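You operate a simulated robot arm through the tools that you are given. There is no shell and no other tool.

You are at the controls of a simulated two-armed robot. One attempt, no reset.

TASK
Pick up the 2 cm overflow pipe from the middle of the measuring bench with one hand, pass it to the other hand and put it on the top of the lamp bar rack.

The check looks at the end state, three seconds after you hand in, the way a careful person would. Anything else that was tipped, shoved, dropped, spilled or broken makes it a failure.

THE ROBOT
Two 7-joint arms with two-finger parallel grippers on one trunk, on a base that moves. Base frame: it is fixed to the floor where the robot stands at the start and does not move with it; the origin is under the middle of the robot, x ahead of it, y to its left, z up; the surface under the hand at the start is at about z = 0.86. Units: m, rad, N and s.
The left shoulder is at the start at [0.07, 0.13, 1.237], the right one opposite. With the tool pointing down near the work surface each hand reaches from about 0.1 to 0.5 m from the robot's upright axis, wherever it stands, measured 20 degrees to its own side. Places, roughly: top of the lamp bar rack [0.6, 1.1, 0.9]. Payload 1.57 kg a hand.
Tool frame (each hand has its own): the origin (TCP) lies between the finger pads and is the grasp point; the fingertips stand 0.03 m ahead of it; z points along the fingers, y is the line along which they close. The gripper opens to 0.08 m. The fingers are 0.017 m wide and 0.012 m thick; the gripper's body (0.04 by 0.082 m) begins 0.08 m behind the TCP.
Orientation is that of the tool frame in the base frame, as a unit quaternion [w, x, y, z]. With the fingers straight down and closing along the base's y, the tool's x points along the base's -x, its y along +y and its z along -z.

THE INTERFACE
- The arms move only by the tool arm_command. It takes "left_targets", "right_targets" or both (then of equal length, played together; a hand with none holds still); each is a list that holds one entry, the list of rows, each a list of 7 numbers: the shift along the tool's x, y, z in units of 25 mm (1.0 is 25 mm), then the turn, a rotation vector about the tool's x, y, z in units of 6 degrees (1.0 is 6 degrees), then the gripper command, from -1 (fully open) to 1 (shut), values between in proportion. In form: [[[x, y, z, wx, wy, wz, jaw], ...]]. A call has 1 to 20 rows; each row shifts and turns the commanded pose from where the row before left it, along the tool's axes as they then stand. A call with a number of a shift or a turn outside -1 to 1 is refused whole. A row lasts 0.2 s, in which the tool goes at most 0.05 m and 0.15 rad; a call with a longer step from one row to the next is refused whole, and so is a gripper value outside its range. Where a pose cannot be reached the arm comes as near as it can. A force on the tool above 40 N (or 10 N above the force at the start of the call, whichever is more), or a blocked arm, ends the call early, and 0.2 s more pass. The fingers move at their own pace (about 0.108 m/s each) and stop on an object; they squeeze with about 31 N. The grip force told is the motor's: it shows also when the fingers shut on nothing. Time passes only in rows, and 0.2 s behind the last, so rows that do not move let the fingers close. The reply holds the time, the measured pose of the TCP, the force on the tool along the base axes, the opening and the grip force, in the units named above and with some noise, with the torque about the TCP (base axes, N m) and any sound that the robot's microphone picked up, and new pictures: "show" is both (left out), scene, wrist or none (wrist: the cameras of the hands that moved).
- Cameras (640 x 400 px; columns grow to the right, rows downward): "scene" is now at [0.134, 0.0027, 1.4363]; the picture's right is [-0.02, -1.00, 0.00], its down [-0.73, 0.01, -0.68] and it looks along [0.68, -0.01, -0.73] (base axes); focal length 260 px, centre (320, 200). "left" rides on the left gripper at [0.072, 0.007, -0.122] in its tool frame; the picture's right is [-0.09, 1.00, 0.00], its down [-0.84, -0.08, -0.54] and it looks along [-0.54, -0.05, 0.84] (tool axes); focal length 238 px, centre (320, 200). "right" rides on the right gripper at [0.072, -0.007, -0.122] in its tool frame; the picture's right is [0.09, 1.00, 0.00], its down [-0.84, 0.08, -0.54] and it looks along [-0.54, 0.05, 0.84] (tool axes); focal length 238 px, centre (320, 200).
- raise_lower(by): slides the trunk up (or, below 0, down) by that many m; the arms and the scene camera ride with it, the base frame stays. It gives what a move gives, with no picture.
- roll_base(legs): drives the robot by 1 to 6 legs, each [ahead, left, turn to the left] in m, m and rad, along the robot's own axes; the way and the turn of a leg run together, so that a leg with both is an arc; at most 1.5 m and 3.142 rad a leg. The arms and the cameras ride along, it lands a little off, and it stops where it bumps. It gives what a move gives, and a new picture of the scene camera.
- turn_head(pan, tilt): turns the head with the scene camera to pan (to the left, within 1.501 rad either way) and tilt (down, from -0.506 to 1.204), counted from straight ahead of the robot. It gives what a move gives, and a new picture of the scene camera.
- locate(camera, pixels): for up to 12 pixels [column, row] of the newest picture of that camera ("zoom" is the newest enlarged one), the place [x, y, z] in the base frame of the surface seen there, good to about 0.002 m, but the place of the scene camera against the robot may be out by one fixed shift of up to 0.018 m in any direction. The clock stands still meanwhile.
- inspect(camera, box): a new picture of the part [left, top, right, bottom] of that camera's present view, enlarged. The clock stands still meanwhile.
- close_job(): hands the job in; it is judged then, once.

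Leave the grippers open and the arms clear of the work at the hand-in unless told otherwise.

The tools are called after "Request:" as name(argument=value, ...) on one line, values as JSON. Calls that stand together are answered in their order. arm_command: Moves the arms, as the interface text tells. Its arguments: {"type":"object","properties":{"left_targets":{"type":"array","items":{"type":"array","items":{"type":"array","items":{"type":"number"}}}},"right_targets":{"type":"array","items":{"type":"array","items":{"type":"array","items":{"type":"number"}}}},"show":{"type":"string","enum":["both","scene","wrist","none"]}},"required":[]} The other tools are called the same way: raise_lower (by) moves the trunk up or down; roll_base (legs) drives the base; turn_head (pan, tilt) turns the head that bears the scene camera; locate (camera, pixels) gives the place of the surface under pixels of a picture; inspect (camera, box) takes an enlarged picture of a part of a camera's view; close_job () hands the job in.

At the start:

```text
time: 0.0
left_tcp_pos: [0.3206, 0.2153, 1.1336]
left_ee_rot: [0.0, 0.001, 1.0, 0.001]
left_contact_force: [0.7, 0.0, 0.0]
left_moment: [0.01, 0.01, 0.01]
left_width: 0.08
left_grip_force: 0.0
right_tcp_pos: [0.3864, -0.1497, 1.197]
right_ee_rot: [0.001, 0.001, 1.0, 0.002]
right_contact_force: [0.4, -0.1, -0.6]
right_moment: [0.02, 0.01, 0.01]
right_width: 0.0802
right_grip_force: 0.0
trunk travel left (down, up): [-0.875, 0.065]
robot x, y, heading: [-0.0024, -0.0003, -0.001]
head pan, tilt (commanded): [-0.016, 0.82]
```

scene: 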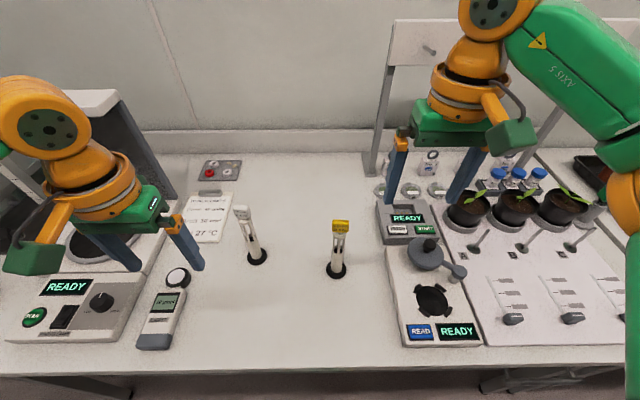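
right: 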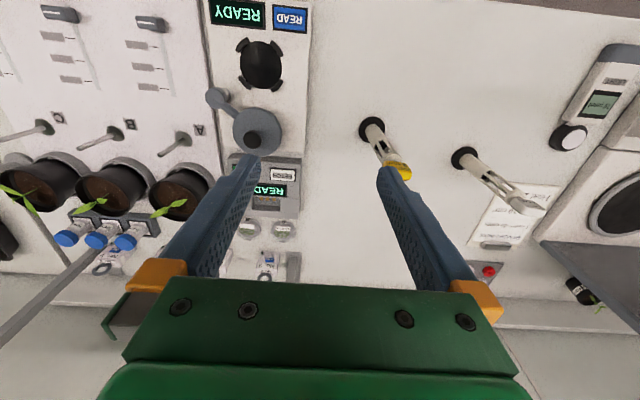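
left: 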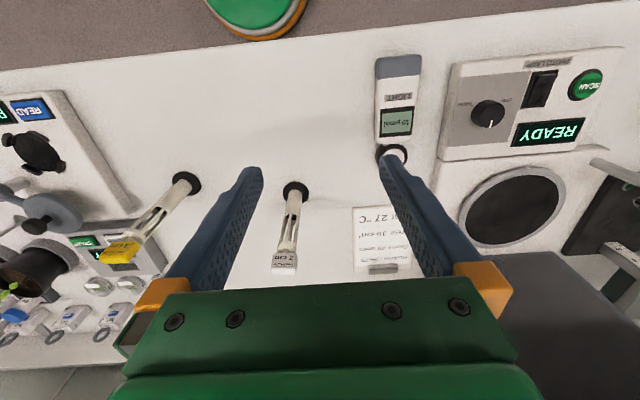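

I see two slim upright pipes on the bench: one with a white label at scene (243,215) and one with a yellow label at (340,228). I'll enlarge both to read which one is the 2 cm pipe.

Request:
inspect(camera="scene", box=[200, 180, 380, 300])

Request:
inspect(camera="left", box=[80, 160, 340, 300])

Request:
inspect(camera="right", box=[340, 100, 560, 240])

```text
3.33 times, centred on (290, 240) of scene
```

zoom: 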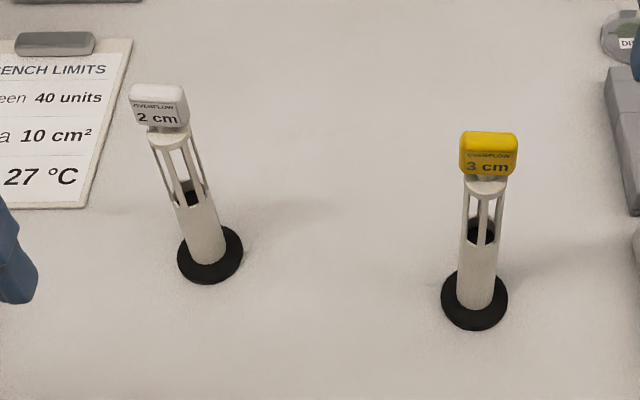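

```text
2.46 times, centred on (210, 230) of left
```

zoom: 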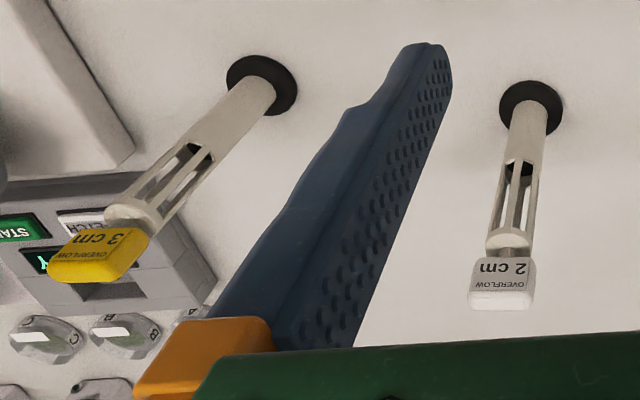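

```text
2.86 times, centred on (450, 170) of right
```

zoom: 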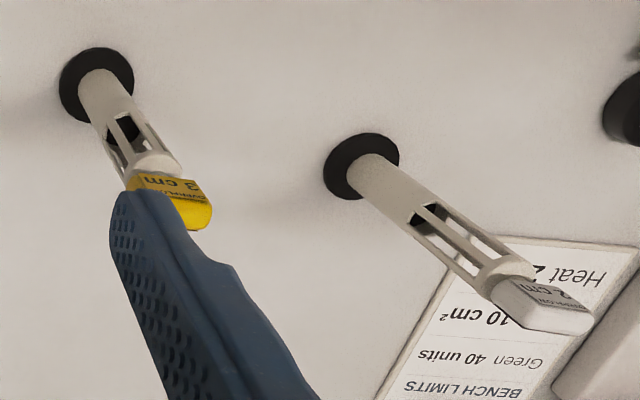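

The white-headed pipe is the 2 cm one and the yellow one is 3 cm. Next I'll measure the white pipe in the left camera, then turn the head left to look for the lamp bar rack.

Request:
locate(camera="left", pixels=[[296, 187], [284, 270], [283, 257], [290, 230], [293, 205], [180, 182], [120, 252], [310, 185], [283, 189]])

Request:
locate(camera="scene", pixels=[[242, 209], [248, 222], [257, 248], [257, 262], [340, 225], [337, 270], [290, 300], [248, 257], [267, 257]])

Request:
turn_head(pan=1.1, tilt=0.5)

```text
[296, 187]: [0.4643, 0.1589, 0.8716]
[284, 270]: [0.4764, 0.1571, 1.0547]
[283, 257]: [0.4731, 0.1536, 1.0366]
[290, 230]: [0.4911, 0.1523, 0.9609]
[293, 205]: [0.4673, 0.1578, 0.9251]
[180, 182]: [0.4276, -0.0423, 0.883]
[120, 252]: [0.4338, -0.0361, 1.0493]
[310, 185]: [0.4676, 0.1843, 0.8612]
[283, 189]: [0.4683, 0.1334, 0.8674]
```

```text
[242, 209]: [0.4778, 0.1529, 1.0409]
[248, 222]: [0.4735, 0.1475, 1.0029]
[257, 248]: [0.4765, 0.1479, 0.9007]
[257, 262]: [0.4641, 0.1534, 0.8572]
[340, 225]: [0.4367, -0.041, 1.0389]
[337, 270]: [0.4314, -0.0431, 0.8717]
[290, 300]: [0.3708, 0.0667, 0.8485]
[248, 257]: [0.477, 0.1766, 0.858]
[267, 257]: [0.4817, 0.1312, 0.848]
```

```text
time: 1.3
left_tcp_pos: [0.3205, 0.2148, 1.1339]
left_ee_rot: [0.001, 0.001, 1.0, 0.0]
left_contact_force: [0.7, 1.1, -0.1]
left_moment: [-0.01, -0.03, -0.01]
left_width: 0.0797
left_grip_force: 0.0
right_tcp_pos: [0.386, -0.1498, 1.1963]
right_ee_rot: [0.0, 0.001, 1.0, 0.0]
right_contact_force: [0.1, 0.1, -0.4]
right_moment: [0.0, -0.01, -0.03]
right_width: 0.0799
right_grip_force: 0.0
trunk travel left (down, up): [-0.875, 0.065]
robot x, y, heading: [0.0008, 0.0007, -0.002]
head pan, tilt (commanded): [1.1, 0.499]
```

scene: 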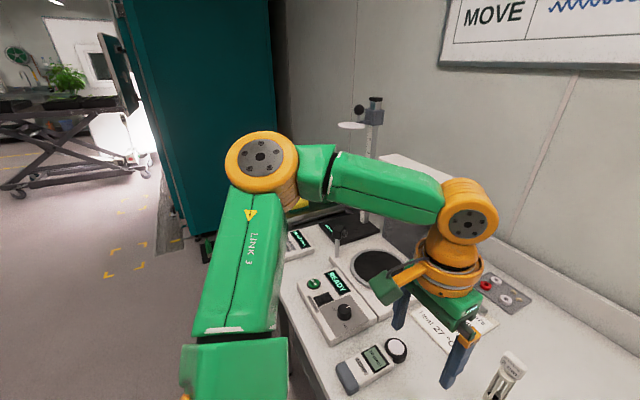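

The left arm hides the place near [0.6, 1.1, 0.9] (around pixel (300,180)). I'll enlarge what is visible there.

Request:
inspect(camera="scene", box=[180, 80, 440, 260])

Request:
locate(camera="scene", pixels=[[345, 222], [300, 204], [210, 252], [297, 242], [372, 262], [334, 282], [376, 110], [352, 126], [250, 100], [380, 210], [205, 245]])

```text
2.22 times, centred on (310, 170) of scene
```

zoom: 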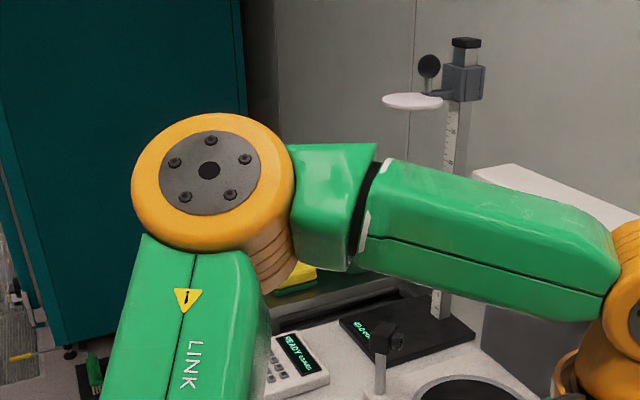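

```text
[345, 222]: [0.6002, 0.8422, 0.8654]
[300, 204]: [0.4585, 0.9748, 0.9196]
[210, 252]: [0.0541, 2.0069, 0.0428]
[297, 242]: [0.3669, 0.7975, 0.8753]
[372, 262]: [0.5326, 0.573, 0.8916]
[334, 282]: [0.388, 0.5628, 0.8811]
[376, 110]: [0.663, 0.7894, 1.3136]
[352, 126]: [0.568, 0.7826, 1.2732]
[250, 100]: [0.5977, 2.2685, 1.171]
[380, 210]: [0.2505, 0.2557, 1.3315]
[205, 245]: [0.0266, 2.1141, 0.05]
```

The rack is behind the left elbow; a yellow thing shows at [0.46, 0.97, 0.92]. I'll back straight away from the bench (arms are above it, clear) and then go left, to get an unhidden view.

Request:
roll_base(legs=[[-0.35, 0, 0]])

```text
time: 3.6
left_tcp_pos: [-0.0233, 0.2147, 1.1322]
left_ee_rot: [-0.001, 0.0, 1.0, 0.0]
left_contact_force: [-0.3, -0.1, -1.0]
left_moment: [0.01, 0.02, 0.01]
left_width: 0.08
left_grip_force: 0.1
right_tcp_pos: [0.0439, -0.1503, 1.1955]
right_ee_rot: [-0.001, 0.0, 1.0, 0.001]
right_contact_force: [0.6, -0.4, -0.1]
right_moment: [0.0, 0.01, -0.01]
right_width: 0.08
right_grip_force: 0.0
trunk travel left (down, up): [-0.875, 0.065]
robot x, y, heading: [-0.3456, 0.0015, -0.001]
head pan, tilt (commanded): [1.1, 0.499]
```

scene: 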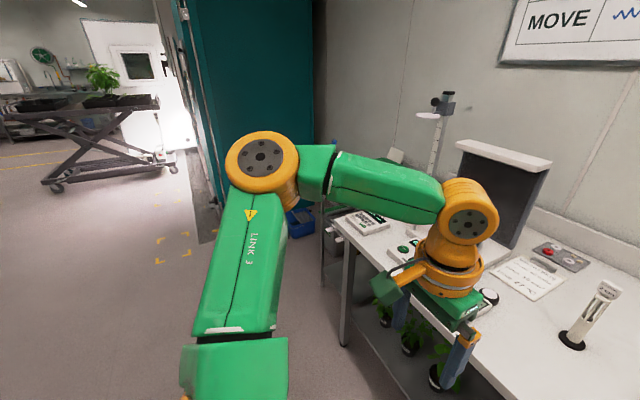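

The bench ends at about pixel (330,210). I'm clear of it, so I'll drive left 0.8 m and turn the head to face the rack area.

Request:
roll_base(legs=[[0, 0.8, 0]])

Request:
turn_head(pan=0.3, tilt=0.6)

```text
time: 7.9
left_tcp_pos: [-0.0259, 1.0203, 1.1342]
left_ee_rot: [0.001, 0.002, 1.0, 0.001]
left_contact_force: [0.2, 0.3, 0.8]
left_moment: [0.0, 0.0, 0.01]
left_width: 0.08
left_grip_force: 0.0
right_tcp_pos: [0.0406, 0.654, 1.1956]
right_ee_rot: [0.001, 0.002, 1.0, 0.001]
right_contact_force: [-0.4, -0.4, 0.2]
right_moment: [0.01, -0.01, 0.01]
right_width: 0.08
right_grip_force: 0.0
trunk travel left (down, up): [-0.875, 0.065]
robot x, y, heading: [-0.3448, 0.805, -0.004]
head pan, tilt (commanded): [1.1, 0.499]
```

scene: 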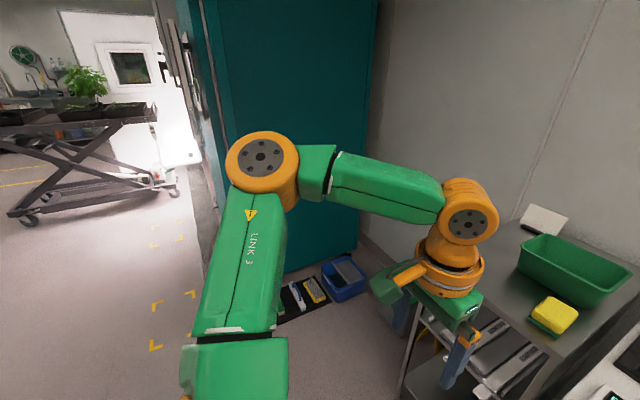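

```text
time: 9.0
left_tcp_pos: [-0.0255, 1.0218, 1.1332]
left_ee_rot: [0.001, 0.002, 1.0, 0.0]
left_contact_force: [-0.3, 0.3, 0.3]
left_moment: [0.01, 0.03, 0.01]
left_width: 0.08
left_grip_force: 0.0
right_tcp_pos: [0.0418, 0.6555, 1.1968]
right_ee_rot: [0.0, 0.002, 1.0, 0.002]
right_contact_force: [-0.4, 1.6, 0.3]
right_moment: [-0.02, -0.01, 0.0]
right_width: 0.0799
right_grip_force: 0.0
trunk travel left (down, up): [-0.875, 0.065]
robot x, y, heading: [-0.3443, 0.8043, -0.002]
head pan, tilt (commanded): [0.3, 0.6]
```

scene: 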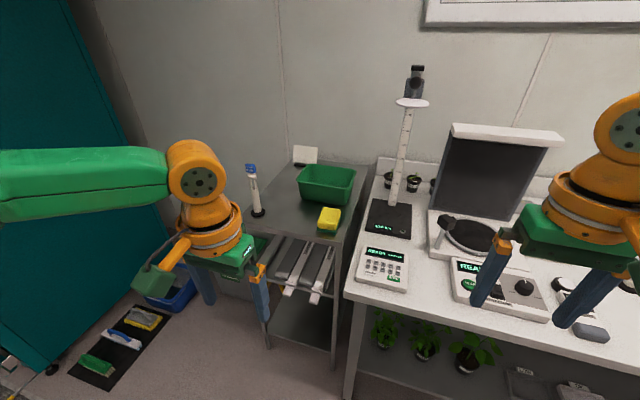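

Now I see a steel rack with lamp bars on lower tiers; on its top are a green bin, a yellow sponge, another pipe with a blue head and a white card. I'll enlarge it and measure.

Request:
inspect(camera="scene", box=[220, 130, 440, 270])

Request:
locate(camera="scene", pixels=[[258, 212], [251, 170], [329, 218], [305, 155], [325, 170], [300, 225], [270, 235], [330, 243], [345, 240], [280, 190], [360, 170], [295, 165]])

```text
2.86 times, centred on (330, 200) of scene
```

zoom: 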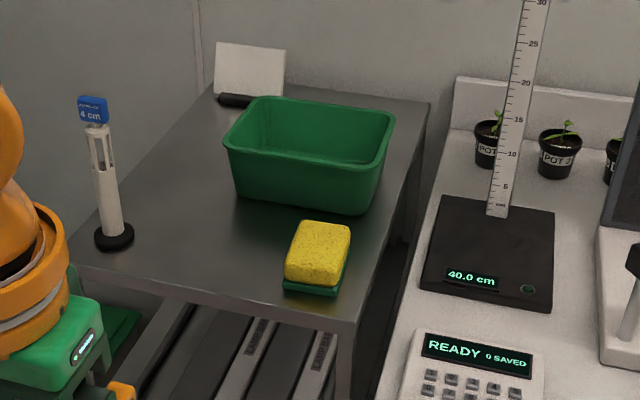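

```text
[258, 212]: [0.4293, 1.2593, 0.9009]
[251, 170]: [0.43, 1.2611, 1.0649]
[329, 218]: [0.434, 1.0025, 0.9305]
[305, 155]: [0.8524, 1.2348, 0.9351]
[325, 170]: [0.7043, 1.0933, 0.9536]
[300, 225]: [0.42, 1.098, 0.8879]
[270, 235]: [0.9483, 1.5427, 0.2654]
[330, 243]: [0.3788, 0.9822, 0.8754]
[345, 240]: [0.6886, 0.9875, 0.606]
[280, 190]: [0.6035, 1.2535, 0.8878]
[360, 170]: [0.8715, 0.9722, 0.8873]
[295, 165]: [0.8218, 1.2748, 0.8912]
```

The rack top is steel at z≈0.888. It has free room between the blue "4 cm" pipe [0.43,1.26] and the sponge [0.43,1.00]. I'll measure the bin's front, the rack's edges and the tall grey panel on the bench at (505,150), for planning paths.

Request:
locate(camera="scene", pixels=[[300, 188], [345, 205], [303, 200], [290, 200], [250, 225], [283, 232], [445, 205], [510, 218], [455, 128], [560, 140], [412, 103], [480, 240]])

Request:
inspect(camera="left", box=[0, 0, 640, 400])

```text
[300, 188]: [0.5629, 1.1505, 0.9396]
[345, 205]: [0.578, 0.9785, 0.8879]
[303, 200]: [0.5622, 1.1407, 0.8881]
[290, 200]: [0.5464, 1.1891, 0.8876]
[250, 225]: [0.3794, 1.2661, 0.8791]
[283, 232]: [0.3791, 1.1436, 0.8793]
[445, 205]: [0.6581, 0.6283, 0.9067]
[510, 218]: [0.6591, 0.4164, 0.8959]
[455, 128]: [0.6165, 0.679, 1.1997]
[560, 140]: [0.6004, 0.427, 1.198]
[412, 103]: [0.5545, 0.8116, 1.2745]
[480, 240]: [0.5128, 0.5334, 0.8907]
```

```text
1.00 times, centred on (320, 200) of left (not enlarged: the box is as wide or as high as the picture)
```

zoom: 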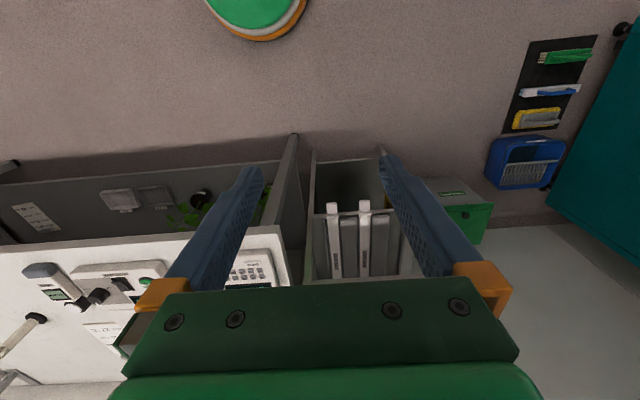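

The rack front edge is x≈0.379, the bin front x≈0.562, so about (0.46, 1.14) is a free spot. The tall panel and ruler stand are at x≥0.55, beyond the arms. Now I'll go right to y≈0.31 and then forward to x≈0, which puts the pipe before the right hand. The head goes back to face forward.

Request:
roll_base(legs=[[0, -0.495, 0], [0.2, 0, 0]])

Request:
turn_head(pan=0.0, tilt=0.75)

```text
time: 13.2
left_tcp_pos: [0.1655, 0.5254, 1.1341]
left_ee_rot: [0.003, -0.002, 1.0, 0.0]
left_contact_force: [-0.7, -0.3, 0.2]
left_moment: [-0.02, -0.01, -0.02]
left_width: 0.0802
left_grip_force: 0.1
right_tcp_pos: [0.2334, 0.1625, 1.1972]
right_ee_rot: [0.004, -0.001, 1.0, 0.001]
right_contact_force: [0.0, -0.9, 0.3]
right_moment: [0.0, -0.01, -0.01]
right_width: 0.0798
right_grip_force: 0.1
trunk travel left (down, up): [-0.875, 0.065]
robot x, y, heading: [-0.1504, 0.3134, 0.002]
head pan, tilt (commanded): [0.3, 0.6]
```

scene: 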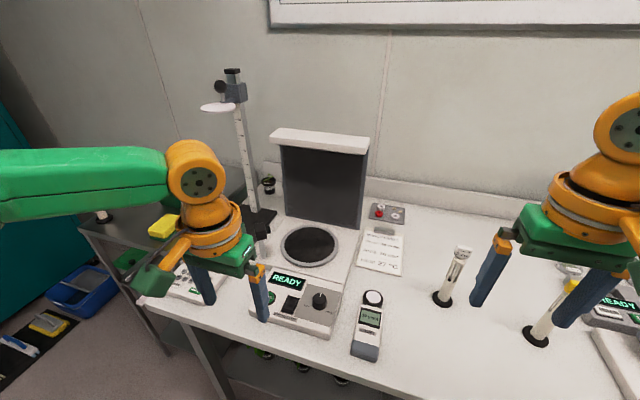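

```text
time: 14.0
left_tcp_pos: [0.1699, 0.5262, 1.133]
left_ee_rot: [0.001, -0.001, 1.0, -0.001]
left_contact_force: [-0.1, 1.0, 0.2]
left_moment: [0.0, -0.01, -0.01]
left_width: 0.0802
left_grip_force: 0.0
right_tcp_pos: [0.2379, 0.1621, 1.1959]
right_ee_rot: [0.001, -0.003, 1.0, 0.0]
right_contact_force: [0.8, -0.3, 0.9]
right_moment: [0.0, -0.02, 0.01]
right_width: 0.0798
right_grip_force: 0.1
trunk travel left (down, up): [-0.875, 0.065]
robot x, y, heading: [-0.1474, 0.3137, 0.004]
head pan, tilt (commanded): [0.0, 0.75]
```

scene: 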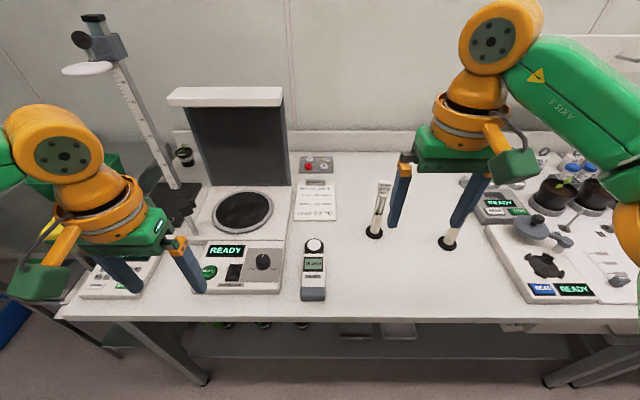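

All clear in front. I'll drive the remaining 0.145 m forward to x≈0 and look through the right wrist camera.

Request:
roll_base(legs=[[0.145, 0, 0]])

Request:
inspect(camera="right", box=[0, 0, 640, 400])

```text
time: 15.3
left_tcp_pos: [0.3125, 0.5281, 1.1347]
left_ee_rot: [0.003, -0.002, 1.0, 0.0]
left_contact_force: [-0.7, -0.5, -0.1]
left_moment: [-0.02, 0.0, -0.02]
left_width: 0.0803
left_grip_force: 0.2
right_tcp_pos: [0.382, 0.1617, 1.1978]
right_ee_rot: [0.002, -0.002, 1.0, 0.001]
right_contact_force: [0.3, -0.3, -0.7]
right_moment: [0.0, -0.03, -0.01]
right_width: 0.0802
right_grip_force: 0.0
trunk travel left (down, up): [-0.875, 0.065]
robot x, y, heading: [-0.003, 0.3113, 0.004]
head pan, tilt (commanded): [0.0, 0.75]
```

scene: 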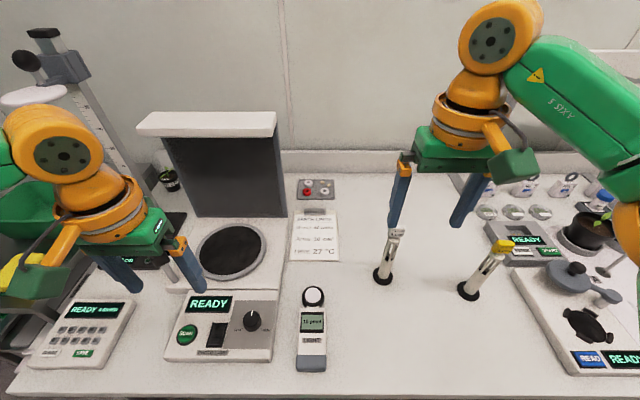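

```text
1.00 times, centred on (320, 200) of right (not enlarged: the box is as wide or as high as the picture)
```

zoom: 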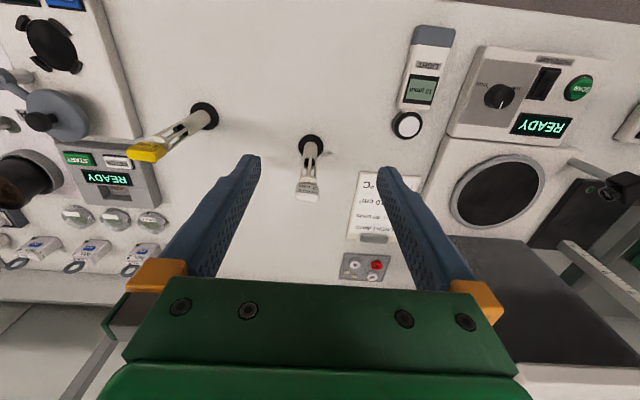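

The pipe stands centred before the right hand (its head at right-camera pixel (307,190)). I'll enlarge and measure it.

Request:
inspect(camera="right", box=[270, 120, 350, 215])

Request:
locate(camera="right", pixels=[[307, 196], [307, 188], [298, 192], [316, 192], [309, 178], [310, 168], [311, 155], [311, 147], [299, 145], [323, 145], [311, 135]])

```text
4.21 times, centred on (310, 168) of right
```

zoom: 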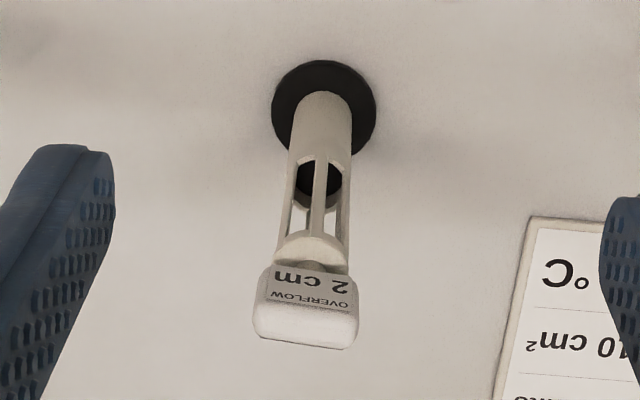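

```text
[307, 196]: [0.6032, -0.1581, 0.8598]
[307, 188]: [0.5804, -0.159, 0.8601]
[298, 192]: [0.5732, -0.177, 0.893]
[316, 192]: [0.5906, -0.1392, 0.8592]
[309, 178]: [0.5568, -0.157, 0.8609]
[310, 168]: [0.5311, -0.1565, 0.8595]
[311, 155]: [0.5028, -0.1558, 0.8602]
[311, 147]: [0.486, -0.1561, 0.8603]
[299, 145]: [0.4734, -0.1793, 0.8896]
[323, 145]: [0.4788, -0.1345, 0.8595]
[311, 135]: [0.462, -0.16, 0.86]
```

Those places belong to the old right-camera picture, so I'll measure in the enlarged one instead.

Request:
locate(camera="zoom", pixels=[[305, 325], [262, 322], [352, 330], [308, 290], [312, 245], [318, 190], [322, 130], [298, 130], [347, 130], [323, 72], [275, 110], [373, 110]])

```text
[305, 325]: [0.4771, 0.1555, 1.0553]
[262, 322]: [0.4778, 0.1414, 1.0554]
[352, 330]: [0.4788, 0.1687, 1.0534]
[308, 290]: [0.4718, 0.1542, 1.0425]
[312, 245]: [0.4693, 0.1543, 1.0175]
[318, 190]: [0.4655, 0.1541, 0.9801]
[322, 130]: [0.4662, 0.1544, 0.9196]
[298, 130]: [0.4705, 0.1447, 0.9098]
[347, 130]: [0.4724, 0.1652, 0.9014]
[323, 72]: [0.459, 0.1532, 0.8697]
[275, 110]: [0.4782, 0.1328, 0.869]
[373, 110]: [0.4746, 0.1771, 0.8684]
```

Pipe axis: x≈0.478, y≈0.155. The top of the head is at z≈1.055 and it is about 0.028 wide. The right TCP is at [0.382, 0.162, 1.198], fingers down. I'll move it level to above the pipe, jaws open (fingertips at 1.168, well over the head).

Request:
arm_command(right_targets=[[[-0.96, -0.067, 0, 0, 0, 0, -1], [-0.96, -0.067, 0, 0, 0, 0, -1], [-0.96, -0.067, 0, 0, 0, 0, -1], [-0.96, -0.067, 0, 0, 0, 0, -1], [0, 0, 0, 0, 0, 0, -1]]], show="both")

```text
time: 16.5
left_tcp_pos: [0.3156, 0.5274, 1.133]
left_ee_rot: [0.001, -0.002, 1.0, 0.0]
left_contact_force: [0.6, -0.8, 0.1]
left_moment: [-0.03, 0.0, 0.01]
left_width: 0.08
left_grip_force: 0.1
right_tcp_pos: [0.4518, 0.1592, 1.1969]
right_ee_rot: [-0.001, -0.002, 1.0, 0.001]
right_contact_force: [-0.1, -0.7, -0.7]
right_moment: [0.01, -0.01, 0.02]
right_width: 0.0802
right_grip_force: 0.1
right hand out of reach, approached as far as the arm can: row 3, 4
trunk travel left (down, up): [-0.875, 0.065]
robot x, y, heading: [-0.0042, 0.3132, 0.005]
head pan, tilt (commanded): [0.0, 0.75]
```

scene: 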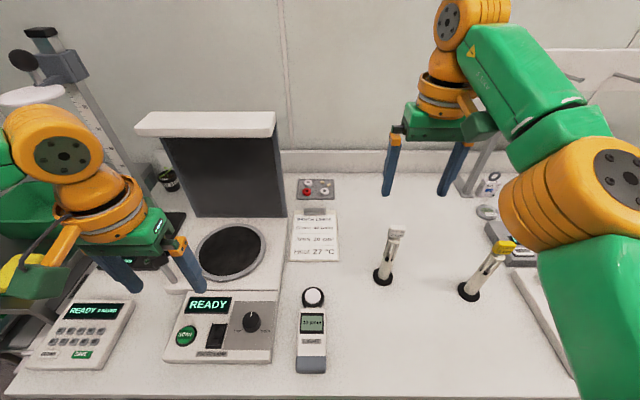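
right: 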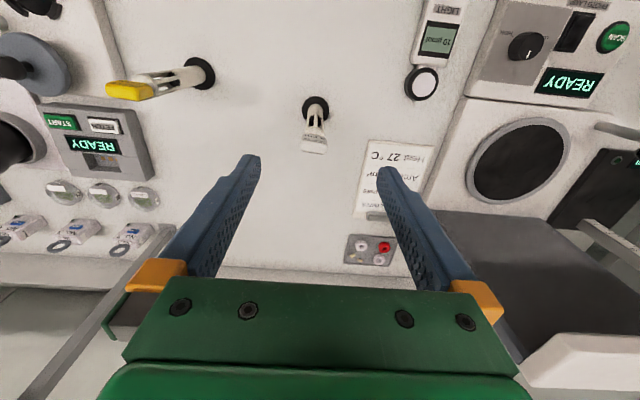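

The arm can't reach that far at this height (TCP stopped at x=0.452). I need to be a bit closer or lower. I'll look straight down to see the clearance between my base and the bench.

Request:
turn_head(pan=0.0, tilt=1.204)

```text
time: 17.4
left_tcp_pos: [0.3162, 0.5272, 1.1328]
left_ee_rot: [0.001, -0.002, 1.0, 0.0]
left_contact_force: [0.1, -0.1, -1.0]
left_moment: [0.03, 0.0, 0.01]
left_width: 0.0802
left_grip_force: 0.0
right_tcp_pos: [0.4533, 0.1589, 1.1959]
right_ee_rot: [-0.001, -0.002, 1.0, 0.001]
right_contact_force: [0.2, 0.1, 0.2]
right_moment: [0.02, 0.0, 0.01]
right_width: 0.08
right_grip_force: 0.1
trunk travel left (down, up): [-0.875, 0.065]
robot x, y, heading: [-0.0044, 0.3125, 0.006]
head pan, tilt (commanded): [0.0, 1.201]
```

scene: 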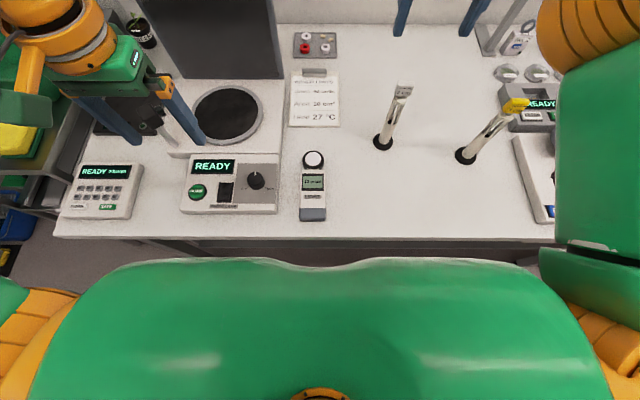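

Request:
locate(camera="scene", pixels=[[320, 236], [250, 240], [320, 252], [230, 247], [320, 266], [280, 300], [450, 243], [260, 255], [320, 330]])

Request:
inspect(camera="left", box=[0, 0, 640, 400])

```text
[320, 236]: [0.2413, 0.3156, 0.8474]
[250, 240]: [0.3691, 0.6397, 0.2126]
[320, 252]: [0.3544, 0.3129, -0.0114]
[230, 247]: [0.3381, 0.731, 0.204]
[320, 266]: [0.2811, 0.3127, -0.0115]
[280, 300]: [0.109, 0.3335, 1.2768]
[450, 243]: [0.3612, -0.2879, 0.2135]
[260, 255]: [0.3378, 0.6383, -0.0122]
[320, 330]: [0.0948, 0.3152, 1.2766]
```

```text
1.00 times, centred on (320, 200) of left (not enlarged: the box is as wide or as high as the picture)
```

zoom: 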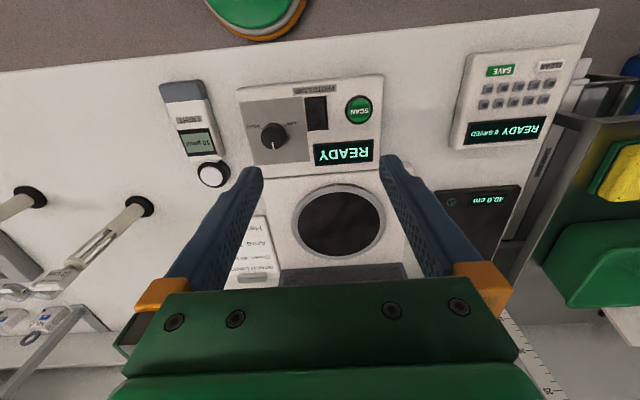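

The bench front edge is at x≈0.241, and the lower shelf starts at about x≈0.35. I'll measure the round green part of my base, seen in the left camera at (258,30).

Request:
locate(camera="zoom", pixels=[[250, 10], [258, 24], [265, 34], [225, 30], [300, 10], [270, 45]])

```text
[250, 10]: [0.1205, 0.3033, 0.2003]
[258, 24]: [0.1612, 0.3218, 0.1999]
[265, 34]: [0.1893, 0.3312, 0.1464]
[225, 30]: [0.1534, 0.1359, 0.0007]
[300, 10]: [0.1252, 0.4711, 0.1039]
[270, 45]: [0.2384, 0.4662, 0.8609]
```

My base front is at x≈0.19, with shelf at 0.35, bench edge at 0.241 and my column behind 0.19, so 0.04 m forward is safe. I'll do that and tilt the head back up.

Request:
roll_base(legs=[[0.04, 0, 0]])

Request:
turn_head(pan=-0.2, tilt=0.8)

```text
time: 18.3
left_tcp_pos: [0.3484, 0.5279, 1.1366]
left_ee_rot: [0.004, -0.002, 1.0, 0.0]
left_contact_force: [-1.0, 0.0, 0.1]
left_moment: [0.0, -0.08, -0.03]
left_width: 0.0799
left_grip_force: 0.1
right_tcp_pos: [0.4843, 0.1591, 1.1992]
right_ee_rot: [0.003, -0.001, 1.0, 0.001]
right_contact_force: [0.1, 0.3, 1.0]
right_moment: [0.02, -0.08, 0.01]
right_width: 0.0802
right_grip_force: 0.0
trunk travel left (down, up): [-0.875, 0.065]
robot x, y, heading: [0.0387, 0.3132, 0.007]
head pan, tilt (commanded): [0.0, 1.201]
```

scene: 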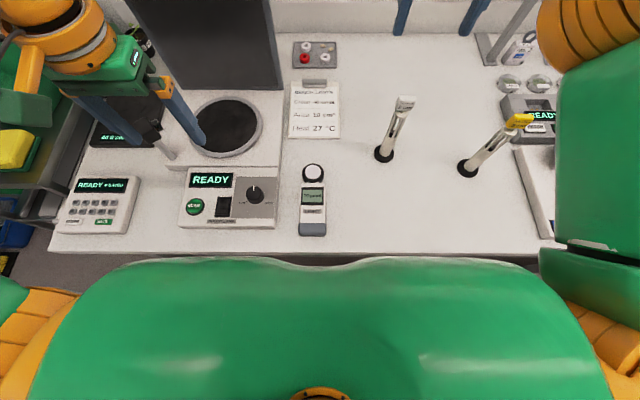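

```text
time: 19.2
left_tcp_pos: [0.3557, 0.5277, 1.133]
left_ee_rot: [0.0, -0.002, 1.0, 0.0]
left_contact_force: [0.3, -0.1, -0.6]
left_moment: [-0.01, 0.04, -0.04]
left_width: 0.0801
left_grip_force: 0.1
right_tcp_pos: [0.4927, 0.1604, 1.1957]
right_ee_rot: [-0.001, -0.002, 1.0, 0.001]
right_contact_force: [0.3, -0.2, -0.5]
right_moment: [-0.01, 0.01, 0.03]
right_width: 0.0799
right_grip_force: 0.0
trunk travel left (down, up): [-0.875, 0.065]
robot x, y, heading: [0.0363, 0.3127, 0.01]
head pan, tilt (commanded): [-0.201, 0.799]
```

scene: 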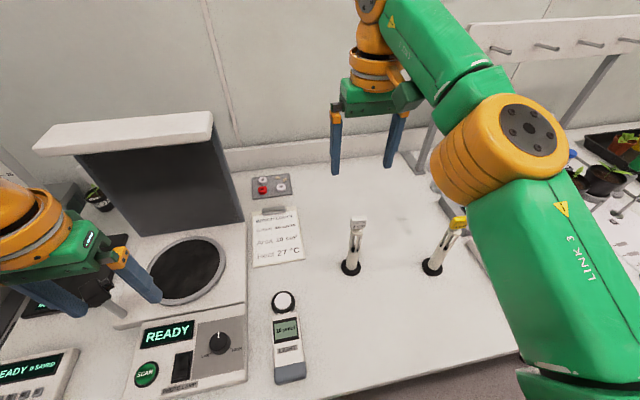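

The right TCP now reads [0.493, 0.160, 1.196]; the pipe axis is at (0.478, 0.155). I'll shift back by 15 mm and right by 5 mm, and see whether it lands there.

Request:
arm_command(right_targets=[[[0.6, -0.21, 0, 0, 0, 0, -1], [0, 0, 0, 0, 0, 0, -1], [0, 0, 0, 0, 0, 0, -1]]], show="wrist")

```text
time: 20.0
left_tcp_pos: [0.3567, 0.5268, 1.1324]
left_ee_rot: [0.001, -0.002, 1.0, -0.001]
left_contact_force: [-1.4, 0.7, 0.6]
left_moment: [0.02, 0.04, 0.0]
left_width: 0.0801
left_grip_force: 0.0
right_tcp_pos: [0.478, 0.1552, 1.1957]
right_ee_rot: [0.0, -0.002, 1.0, 0.0]
right_contact_force: [0.2, -0.5, 0.1]
right_moment: [0.0, 0.02, 0.02]
right_width: 0.08
right_grip_force: 0.1
trunk travel left (down, up): [-0.875, 0.065]
robot x, y, heading: [0.036, 0.307, 0.006]
head pan, tilt (commanded): [-0.201, 0.799]
```

right: 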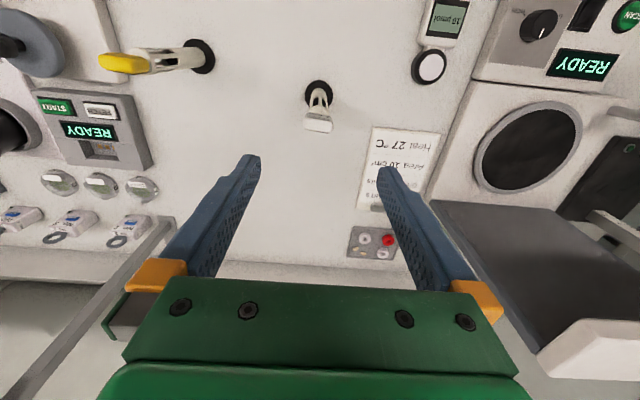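

It landed at (0.478, 0.155). I'll re-measure the pipe from here in the right camera (head near (317,125)).

Request:
inspect(camera="right", box=[280, 70, 360, 140])

```text
5.71 times, centred on (320, 105) of right
```

zoom: 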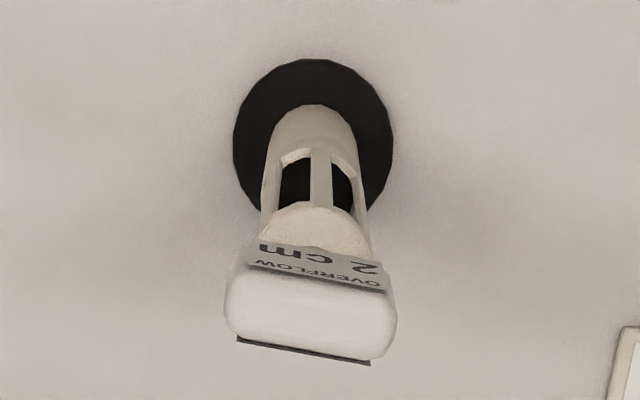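

Request:
locate(camera="zoom", pixels=[[310, 310], [232, 300], [394, 310], [308, 345], [316, 275], [316, 225], [320, 170], [236, 140], [391, 140], [315, 65], [240, 330], [375, 350]])

```text
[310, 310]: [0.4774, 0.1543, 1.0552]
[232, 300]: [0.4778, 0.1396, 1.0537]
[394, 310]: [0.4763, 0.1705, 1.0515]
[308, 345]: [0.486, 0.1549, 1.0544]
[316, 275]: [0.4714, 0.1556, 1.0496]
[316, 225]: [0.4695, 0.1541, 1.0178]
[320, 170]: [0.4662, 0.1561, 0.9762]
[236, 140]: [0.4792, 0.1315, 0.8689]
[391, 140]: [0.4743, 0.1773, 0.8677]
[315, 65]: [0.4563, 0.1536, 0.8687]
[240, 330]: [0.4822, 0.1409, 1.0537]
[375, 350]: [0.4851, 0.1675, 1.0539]
```

The head spans x 0.471–0.486 and y 0.140–0.171, centred at (0.4785, 0.155) and turned about 5.5° from the finger line. I'll turn the hand by 0.9 units about its z to match and go down 90 mm, so the fingertips end just above the head.

Request:
arm_command(right_targets=[[[0, 0, 0, 0, 0, 0.9, -1], [0, 0, 0.9, 0, 0, 0, -1], [0, 0, 0.9, 0, 0, 0, -1], [0, 0, 0.9, 0, 0, 0, -1], [0, 0, 0.9, 0, 0, 0, -1], [0, 0, 0, 0, 0, 0, -1]]], show="both")

```text
time: 21.4
left_tcp_pos: [0.3555, 0.5272, 1.1338]
left_ee_rot: [0.001, -0.002, 1.0, 0.0]
left_contact_force: [-0.5, 0.6, 0.1]
left_moment: [0.05, -0.04, 0.0]
left_width: 0.0802
left_grip_force: 0.0
right_tcp_pos: [0.4761, 0.1533, 1.1041]
right_ee_rot: [0.0, 0.045, 0.999, 0.002]
right_contact_force: [-0.2, -0.4, 0.3]
right_moment: [0.01, -0.03, 0.02]
right_width: 0.0798
right_grip_force: 0.0
trunk travel left (down, up): [-0.875, 0.065]
robot x, y, heading: [0.0366, 0.308, 0.004]
head pan, tilt (commanded): [-0.201, 0.799]
```

scene: 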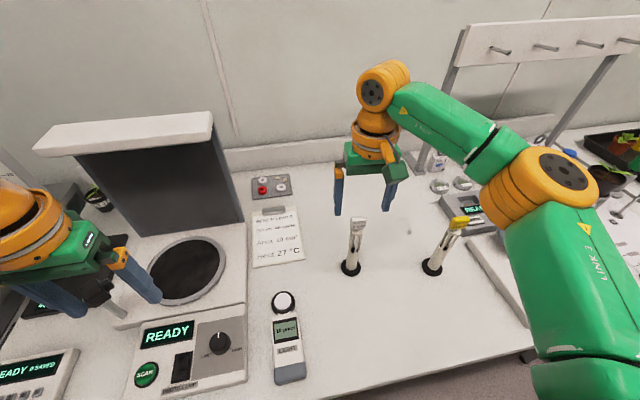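
right: 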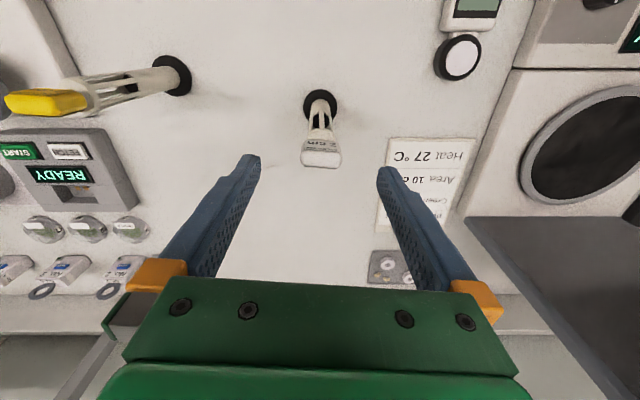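

The hand's closing line now matches the head (tool y ≈ (0.09, 1.0)), and the head sits centred between the fingers at (321,157). I'll go down another 66 mm to TCP z≈1.038, still open.

Request:
arm_command(right_targets=[[[-0.06, 0.04, 0.66, 0, 0, 0, -1], [0, 0, 0.66, 0, 0, 0, -1], [0, 0, 0.66, 0, 0, 0, -1], [0, 0, 0.66, 0, 0, 0, -1], [0, 0, 0, 0, 0, 0, -1], [0, 0, 0, 0, 0, 0, -1]]], show="both")

```text
time: 22.8
left_tcp_pos: [0.3563, 0.5284, 1.133]
left_ee_rot: [0.001, -0.002, 1.0, 0.001]
left_contact_force: [-0.4, 0.2, -0.2]
left_moment: [0.0, 0.05, -0.01]
left_width: 0.0799
left_grip_force: 0.1
right_tcp_pos: [0.4783, 0.1547, 1.0388]
right_ee_rot: [0.0, 0.045, 0.999, 0.001]
right_contact_force: [-0.5, 0.8, 0.3]
right_moment: [0.0, 0.03, -0.02]
right_width: 0.08
right_grip_force: 0.1
trunk travel left (down, up): [-0.875, 0.065]
robot x, y, heading: [0.036, 0.3078, 0.005]
head pan, tilt (commanded): [-0.201, 0.799]
```

scene: 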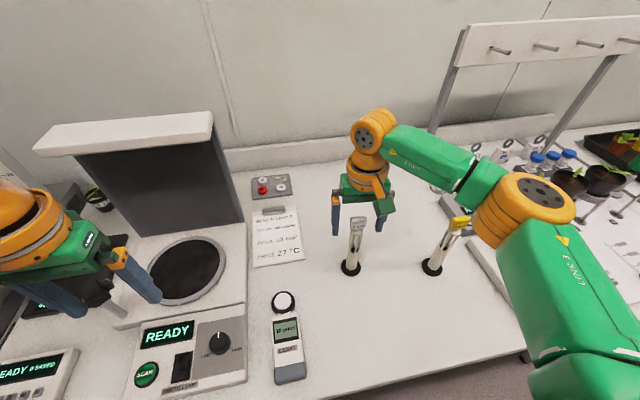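
right: 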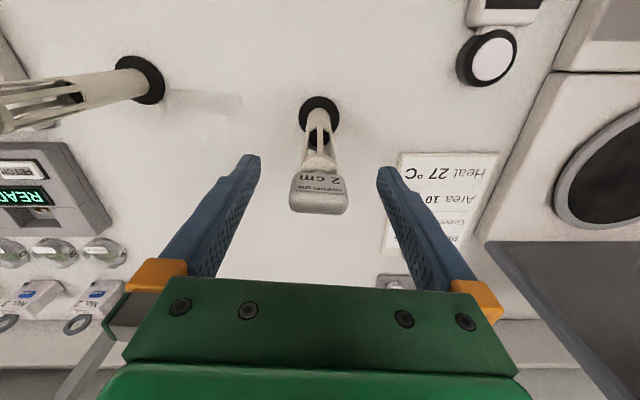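

The head is exactly at the grasp point (TCP pixel ≈ (321,192)). TCP reads [0.478, 0.155, 1.039]. Closing the right fingers now.

Request:
arm_command(right_targets=[[[0, 0, 0, 0, 0, 0, 1], [0, 0, 0, 0, 0, 0, 1], [0, 0, 0, 0, 0, 0, 1], [0, 0, 0, 0, 0, 0, 1]]], show="both")

```text
time: 23.8
left_tcp_pos: [0.3562, 0.5279, 1.1324]
left_ee_rot: [0.001, -0.002, 1.0, -0.001]
left_contact_force: [-0.4, -0.3, -0.4]
left_moment: [0.0, -0.01, 0.02]
left_width: 0.0802
left_grip_force: 0.2
right_tcp_pos: [0.4793, 0.1553, 1.0396]
right_ee_rot: [0.001, 0.046, 0.999, 0.002]
right_contact_force: [-0.3, 0.0, 0.4]
right_moment: [0.0, 0.02, 0.0]
right_width: 0.0334
right_grip_force: 30.8
trunk travel left (down, up): [-0.875, 0.065]
robot x, y, heading: [0.0347, 0.3088, 0.006]
head pan, tilt (commanded): [-0.201, 0.799]
```

scene: 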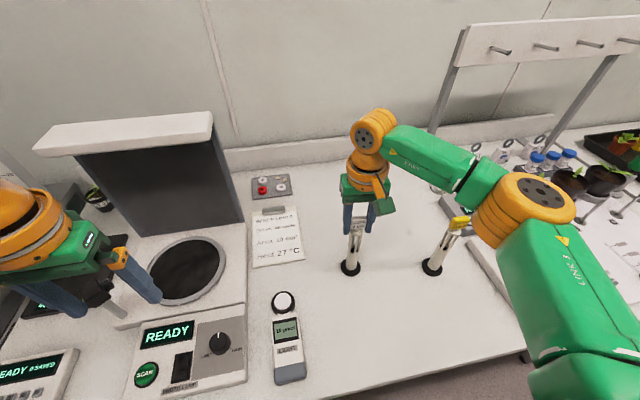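
right: 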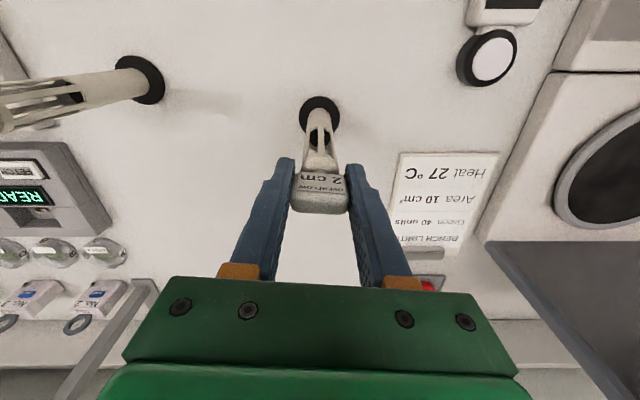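

Gripped: opening 0.033, force 31 N. I'll lift straight up 50 mm slowly.

Request:
arm_command(right_targets=[[[0, 0, -0.5, 0, 0, 0, 1], [0, 0, -0.5, 0, 0, 0, 1], [0, 0, -0.5, 0, 0, 0, 1], [0, 0, -0.5, 0, 0, 0, 1], [0, 0, 0, 0, 0, 0, 1]]], show="both")

```text
time: 25.0
left_tcp_pos: [0.3554, 0.5265, 1.1333]
left_ee_rot: [0.0, -0.001, 1.0, 0.0]
left_contact_force: [-0.3, -1.0, 0.3]
left_moment: [0.0, 0.01, 0.03]
left_width: 0.08
left_grip_force: 0.2
right_tcp_pos: [0.4794, 0.1543, 1.0902]
right_ee_rot: [0.0, 0.045, 0.999, 0.002]
right_contact_force: [-0.4, 0.3, -0.8]
right_moment: [0.0, -0.03, -0.01]
right_width: 0.0334
right_grip_force: 31.1
trunk travel left (down, up): [-0.875, 0.065]
robot x, y, heading: [0.0353, 0.3089, 0.004]
head pan, tilt (commanded): [-0.201, 0.799]
```

scene: 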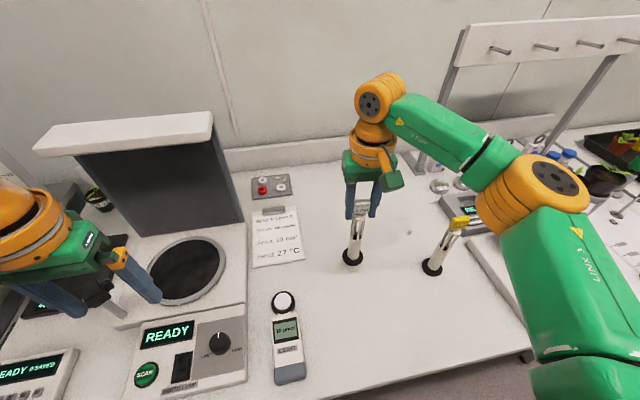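
right: 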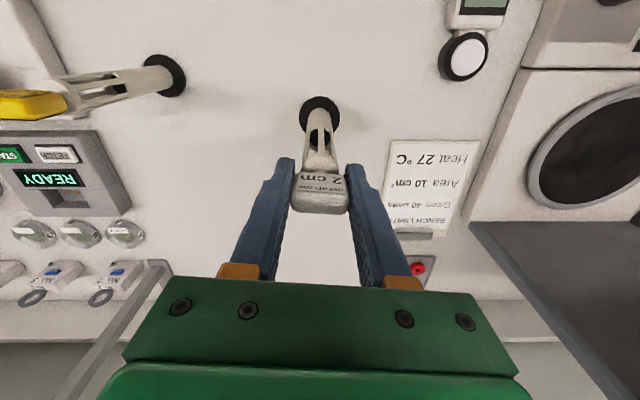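

The pipe came up whole, base included. I'll lift 60 mm more, then back the robot away from the bench for the handover in free space.

Request:
arm_command(right_targets=[[[0, 0, -0.6, 0, 0, 0, 1], [0, 0, -0.6, 0, 0, 0, 1], [0, 0, -0.6, 0, 0, 0, 1], [0, 0, -0.6, 0, 0, 0, 1], [0, 0, 0, 0, 0, 0, 1]]], show="scene")

Request:
roll_base(legs=[[-0.45, 0, 0]])

```text
time: 26.2
left_tcp_pos: [0.3555, 0.5286, 1.1328]
left_ee_rot: [0.001, -0.002, 1.0, 0.0]
left_contact_force: [-0.2, 0.2, 0.1]
left_moment: [0.02, -0.02, 0.01]
left_width: 0.0798
left_grip_force: 0.1
right_tcp_pos: [0.4787, 0.1562, 1.1494]
right_ee_rot: [0.0, 0.044, 0.999, 0.002]
right_contact_force: [0.2, -1.0, -1.0]
right_moment: [0.0, 0.02, 0.01]
right_width: 0.0333
right_grip_force: 31.5
trunk travel left (down, up): [-0.875, 0.065]
robot x, y, heading: [0.0404, 0.3132, 0.007]
head pan, tilt (commanded): [-0.201, 0.799]
```

scene: 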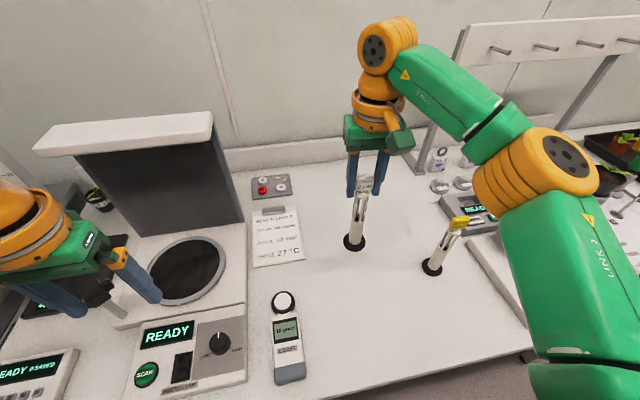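

```text
time: 28.9
left_tcp_pos: [-0.0888, 0.5254, 1.1326]
left_ee_rot: [0.001, 0.002, 1.0, 0.0]
left_contact_force: [0.6, -0.5, 0.1]
left_moment: [0.03, -0.01, 0.01]
left_width: 0.08
left_grip_force: 0.1
right_tcp_pos: [0.0314, 0.1524, 1.1493]
right_ee_rot: [-0.001, 0.048, 0.999, 0.0]
right_contact_force: [-0.4, 1.4, -1.8]
right_moment: [0.02, 0.0, 0.0]
right_width: 0.0335
right_grip_force: 31.3
trunk travel left (down, up): [-0.875, 0.065]
robot x, y, heading: [-0.4116, 0.3095, -0.006]
head pan, tilt (commanded): [-0.201, 0.799]
```

scene: 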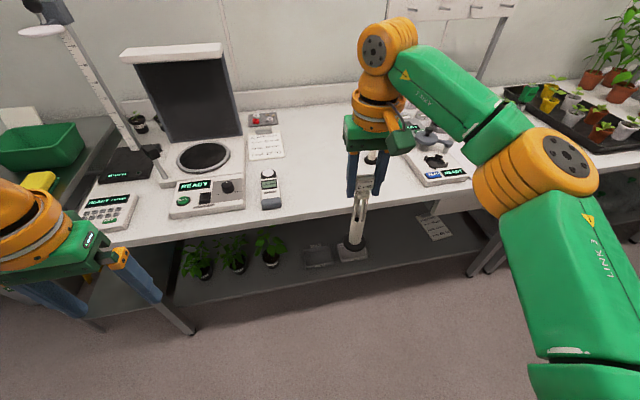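

The pipe hangs upright in the right hand, clear of the bench. Plan: the left hand comes from the left with its fingers slanted, to grip the plain lower tube under the right fingers. First I'll set the left hand forward and down a little, then yaw it 60° (wz), all well away from the pipe.

Request:
arm_command(left_targets=[[[-0.77, 0, 0.8, 0, 0, 0, -1], [-0.77, 0, 0.8, 0, 0, 0, -1], [-0.77, 0, 0.8, 0, 0, 0, -1], [-0.77, 0, 0.8, 0, 0, 0, -1], [0, 0, 0, 0, 0, 1, -1], [0, 0, 0, 0, 0, 1, -1], [0, 0, 0, 0, 0, 1, -1], [0, 0, 0, 0, 0, 1, -1], [0, 0, 0, 0, 0, 1, -1], [0, 0, 0, 0, 0, 1, -1], [0, 0, 0, 0, 0, 1, -1], [0, 0, 0, 0, 0, 1, -1], [0, 0, 0, 0, 0, 1, -1], [0, 0, 0, 0, 0, 1, -1], [0, 0, 0, 0, 0, 0, -1]]], show="none")

Request:
turn_head(pan=0.1, tilt=0.8)

```text
time: 32.1
left_tcp_pos: [-0.0154, 0.5254, 1.053]
left_ee_rot: [0.001, 0.502, 0.865, 0.001]
left_contact_force: [0.8, 0.0, 0.2]
left_moment: [-0.01, 0.02, 0.01]
left_width: 0.0798
left_grip_force: 0.1
right_tcp_pos: [0.0284, 0.1518, 1.149]
right_ee_rot: [0.0, 0.048, 0.999, 0.002]
right_contact_force: [0.6, 0.0, -1.6]
right_moment: [-0.02, 0.02, -0.05]
right_width: 0.0335
right_grip_force: 31.3
trunk travel left (down, up): [-0.875, 0.065]
robot x, y, heading: [-0.4122, 0.3136, 0.001]
head pan, tilt (commanded): [-0.201, 0.799]
```

```text
time: 32.9
left_tcp_pos: [-0.0146, 0.5243, 1.0534]
left_ee_rot: [0.0, 0.501, 0.865, 0.001]
left_contact_force: [0.2, -0.4, -0.3]
left_moment: [0.03, 0.02, 0.0]
left_width: 0.0802
left_grip_force: 0.0
right_tcp_pos: [0.0291, 0.1514, 1.1479]
right_ee_rot: [0.0, 0.048, 0.999, 0.002]
right_contact_force: [0.0, -0.1, -0.8]
right_moment: [0.02, -0.01, 0.01]
right_width: 0.0335
right_grip_force: 30.9
trunk travel left (down, up): [-0.875, 0.065]
robot x, y, heading: [-0.4101, 0.3097, 0.0]
head pan, tilt (commanded): [0.099, 0.799]
```

scene: 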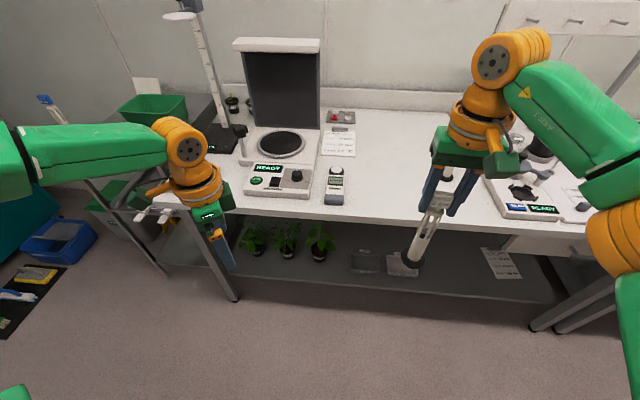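

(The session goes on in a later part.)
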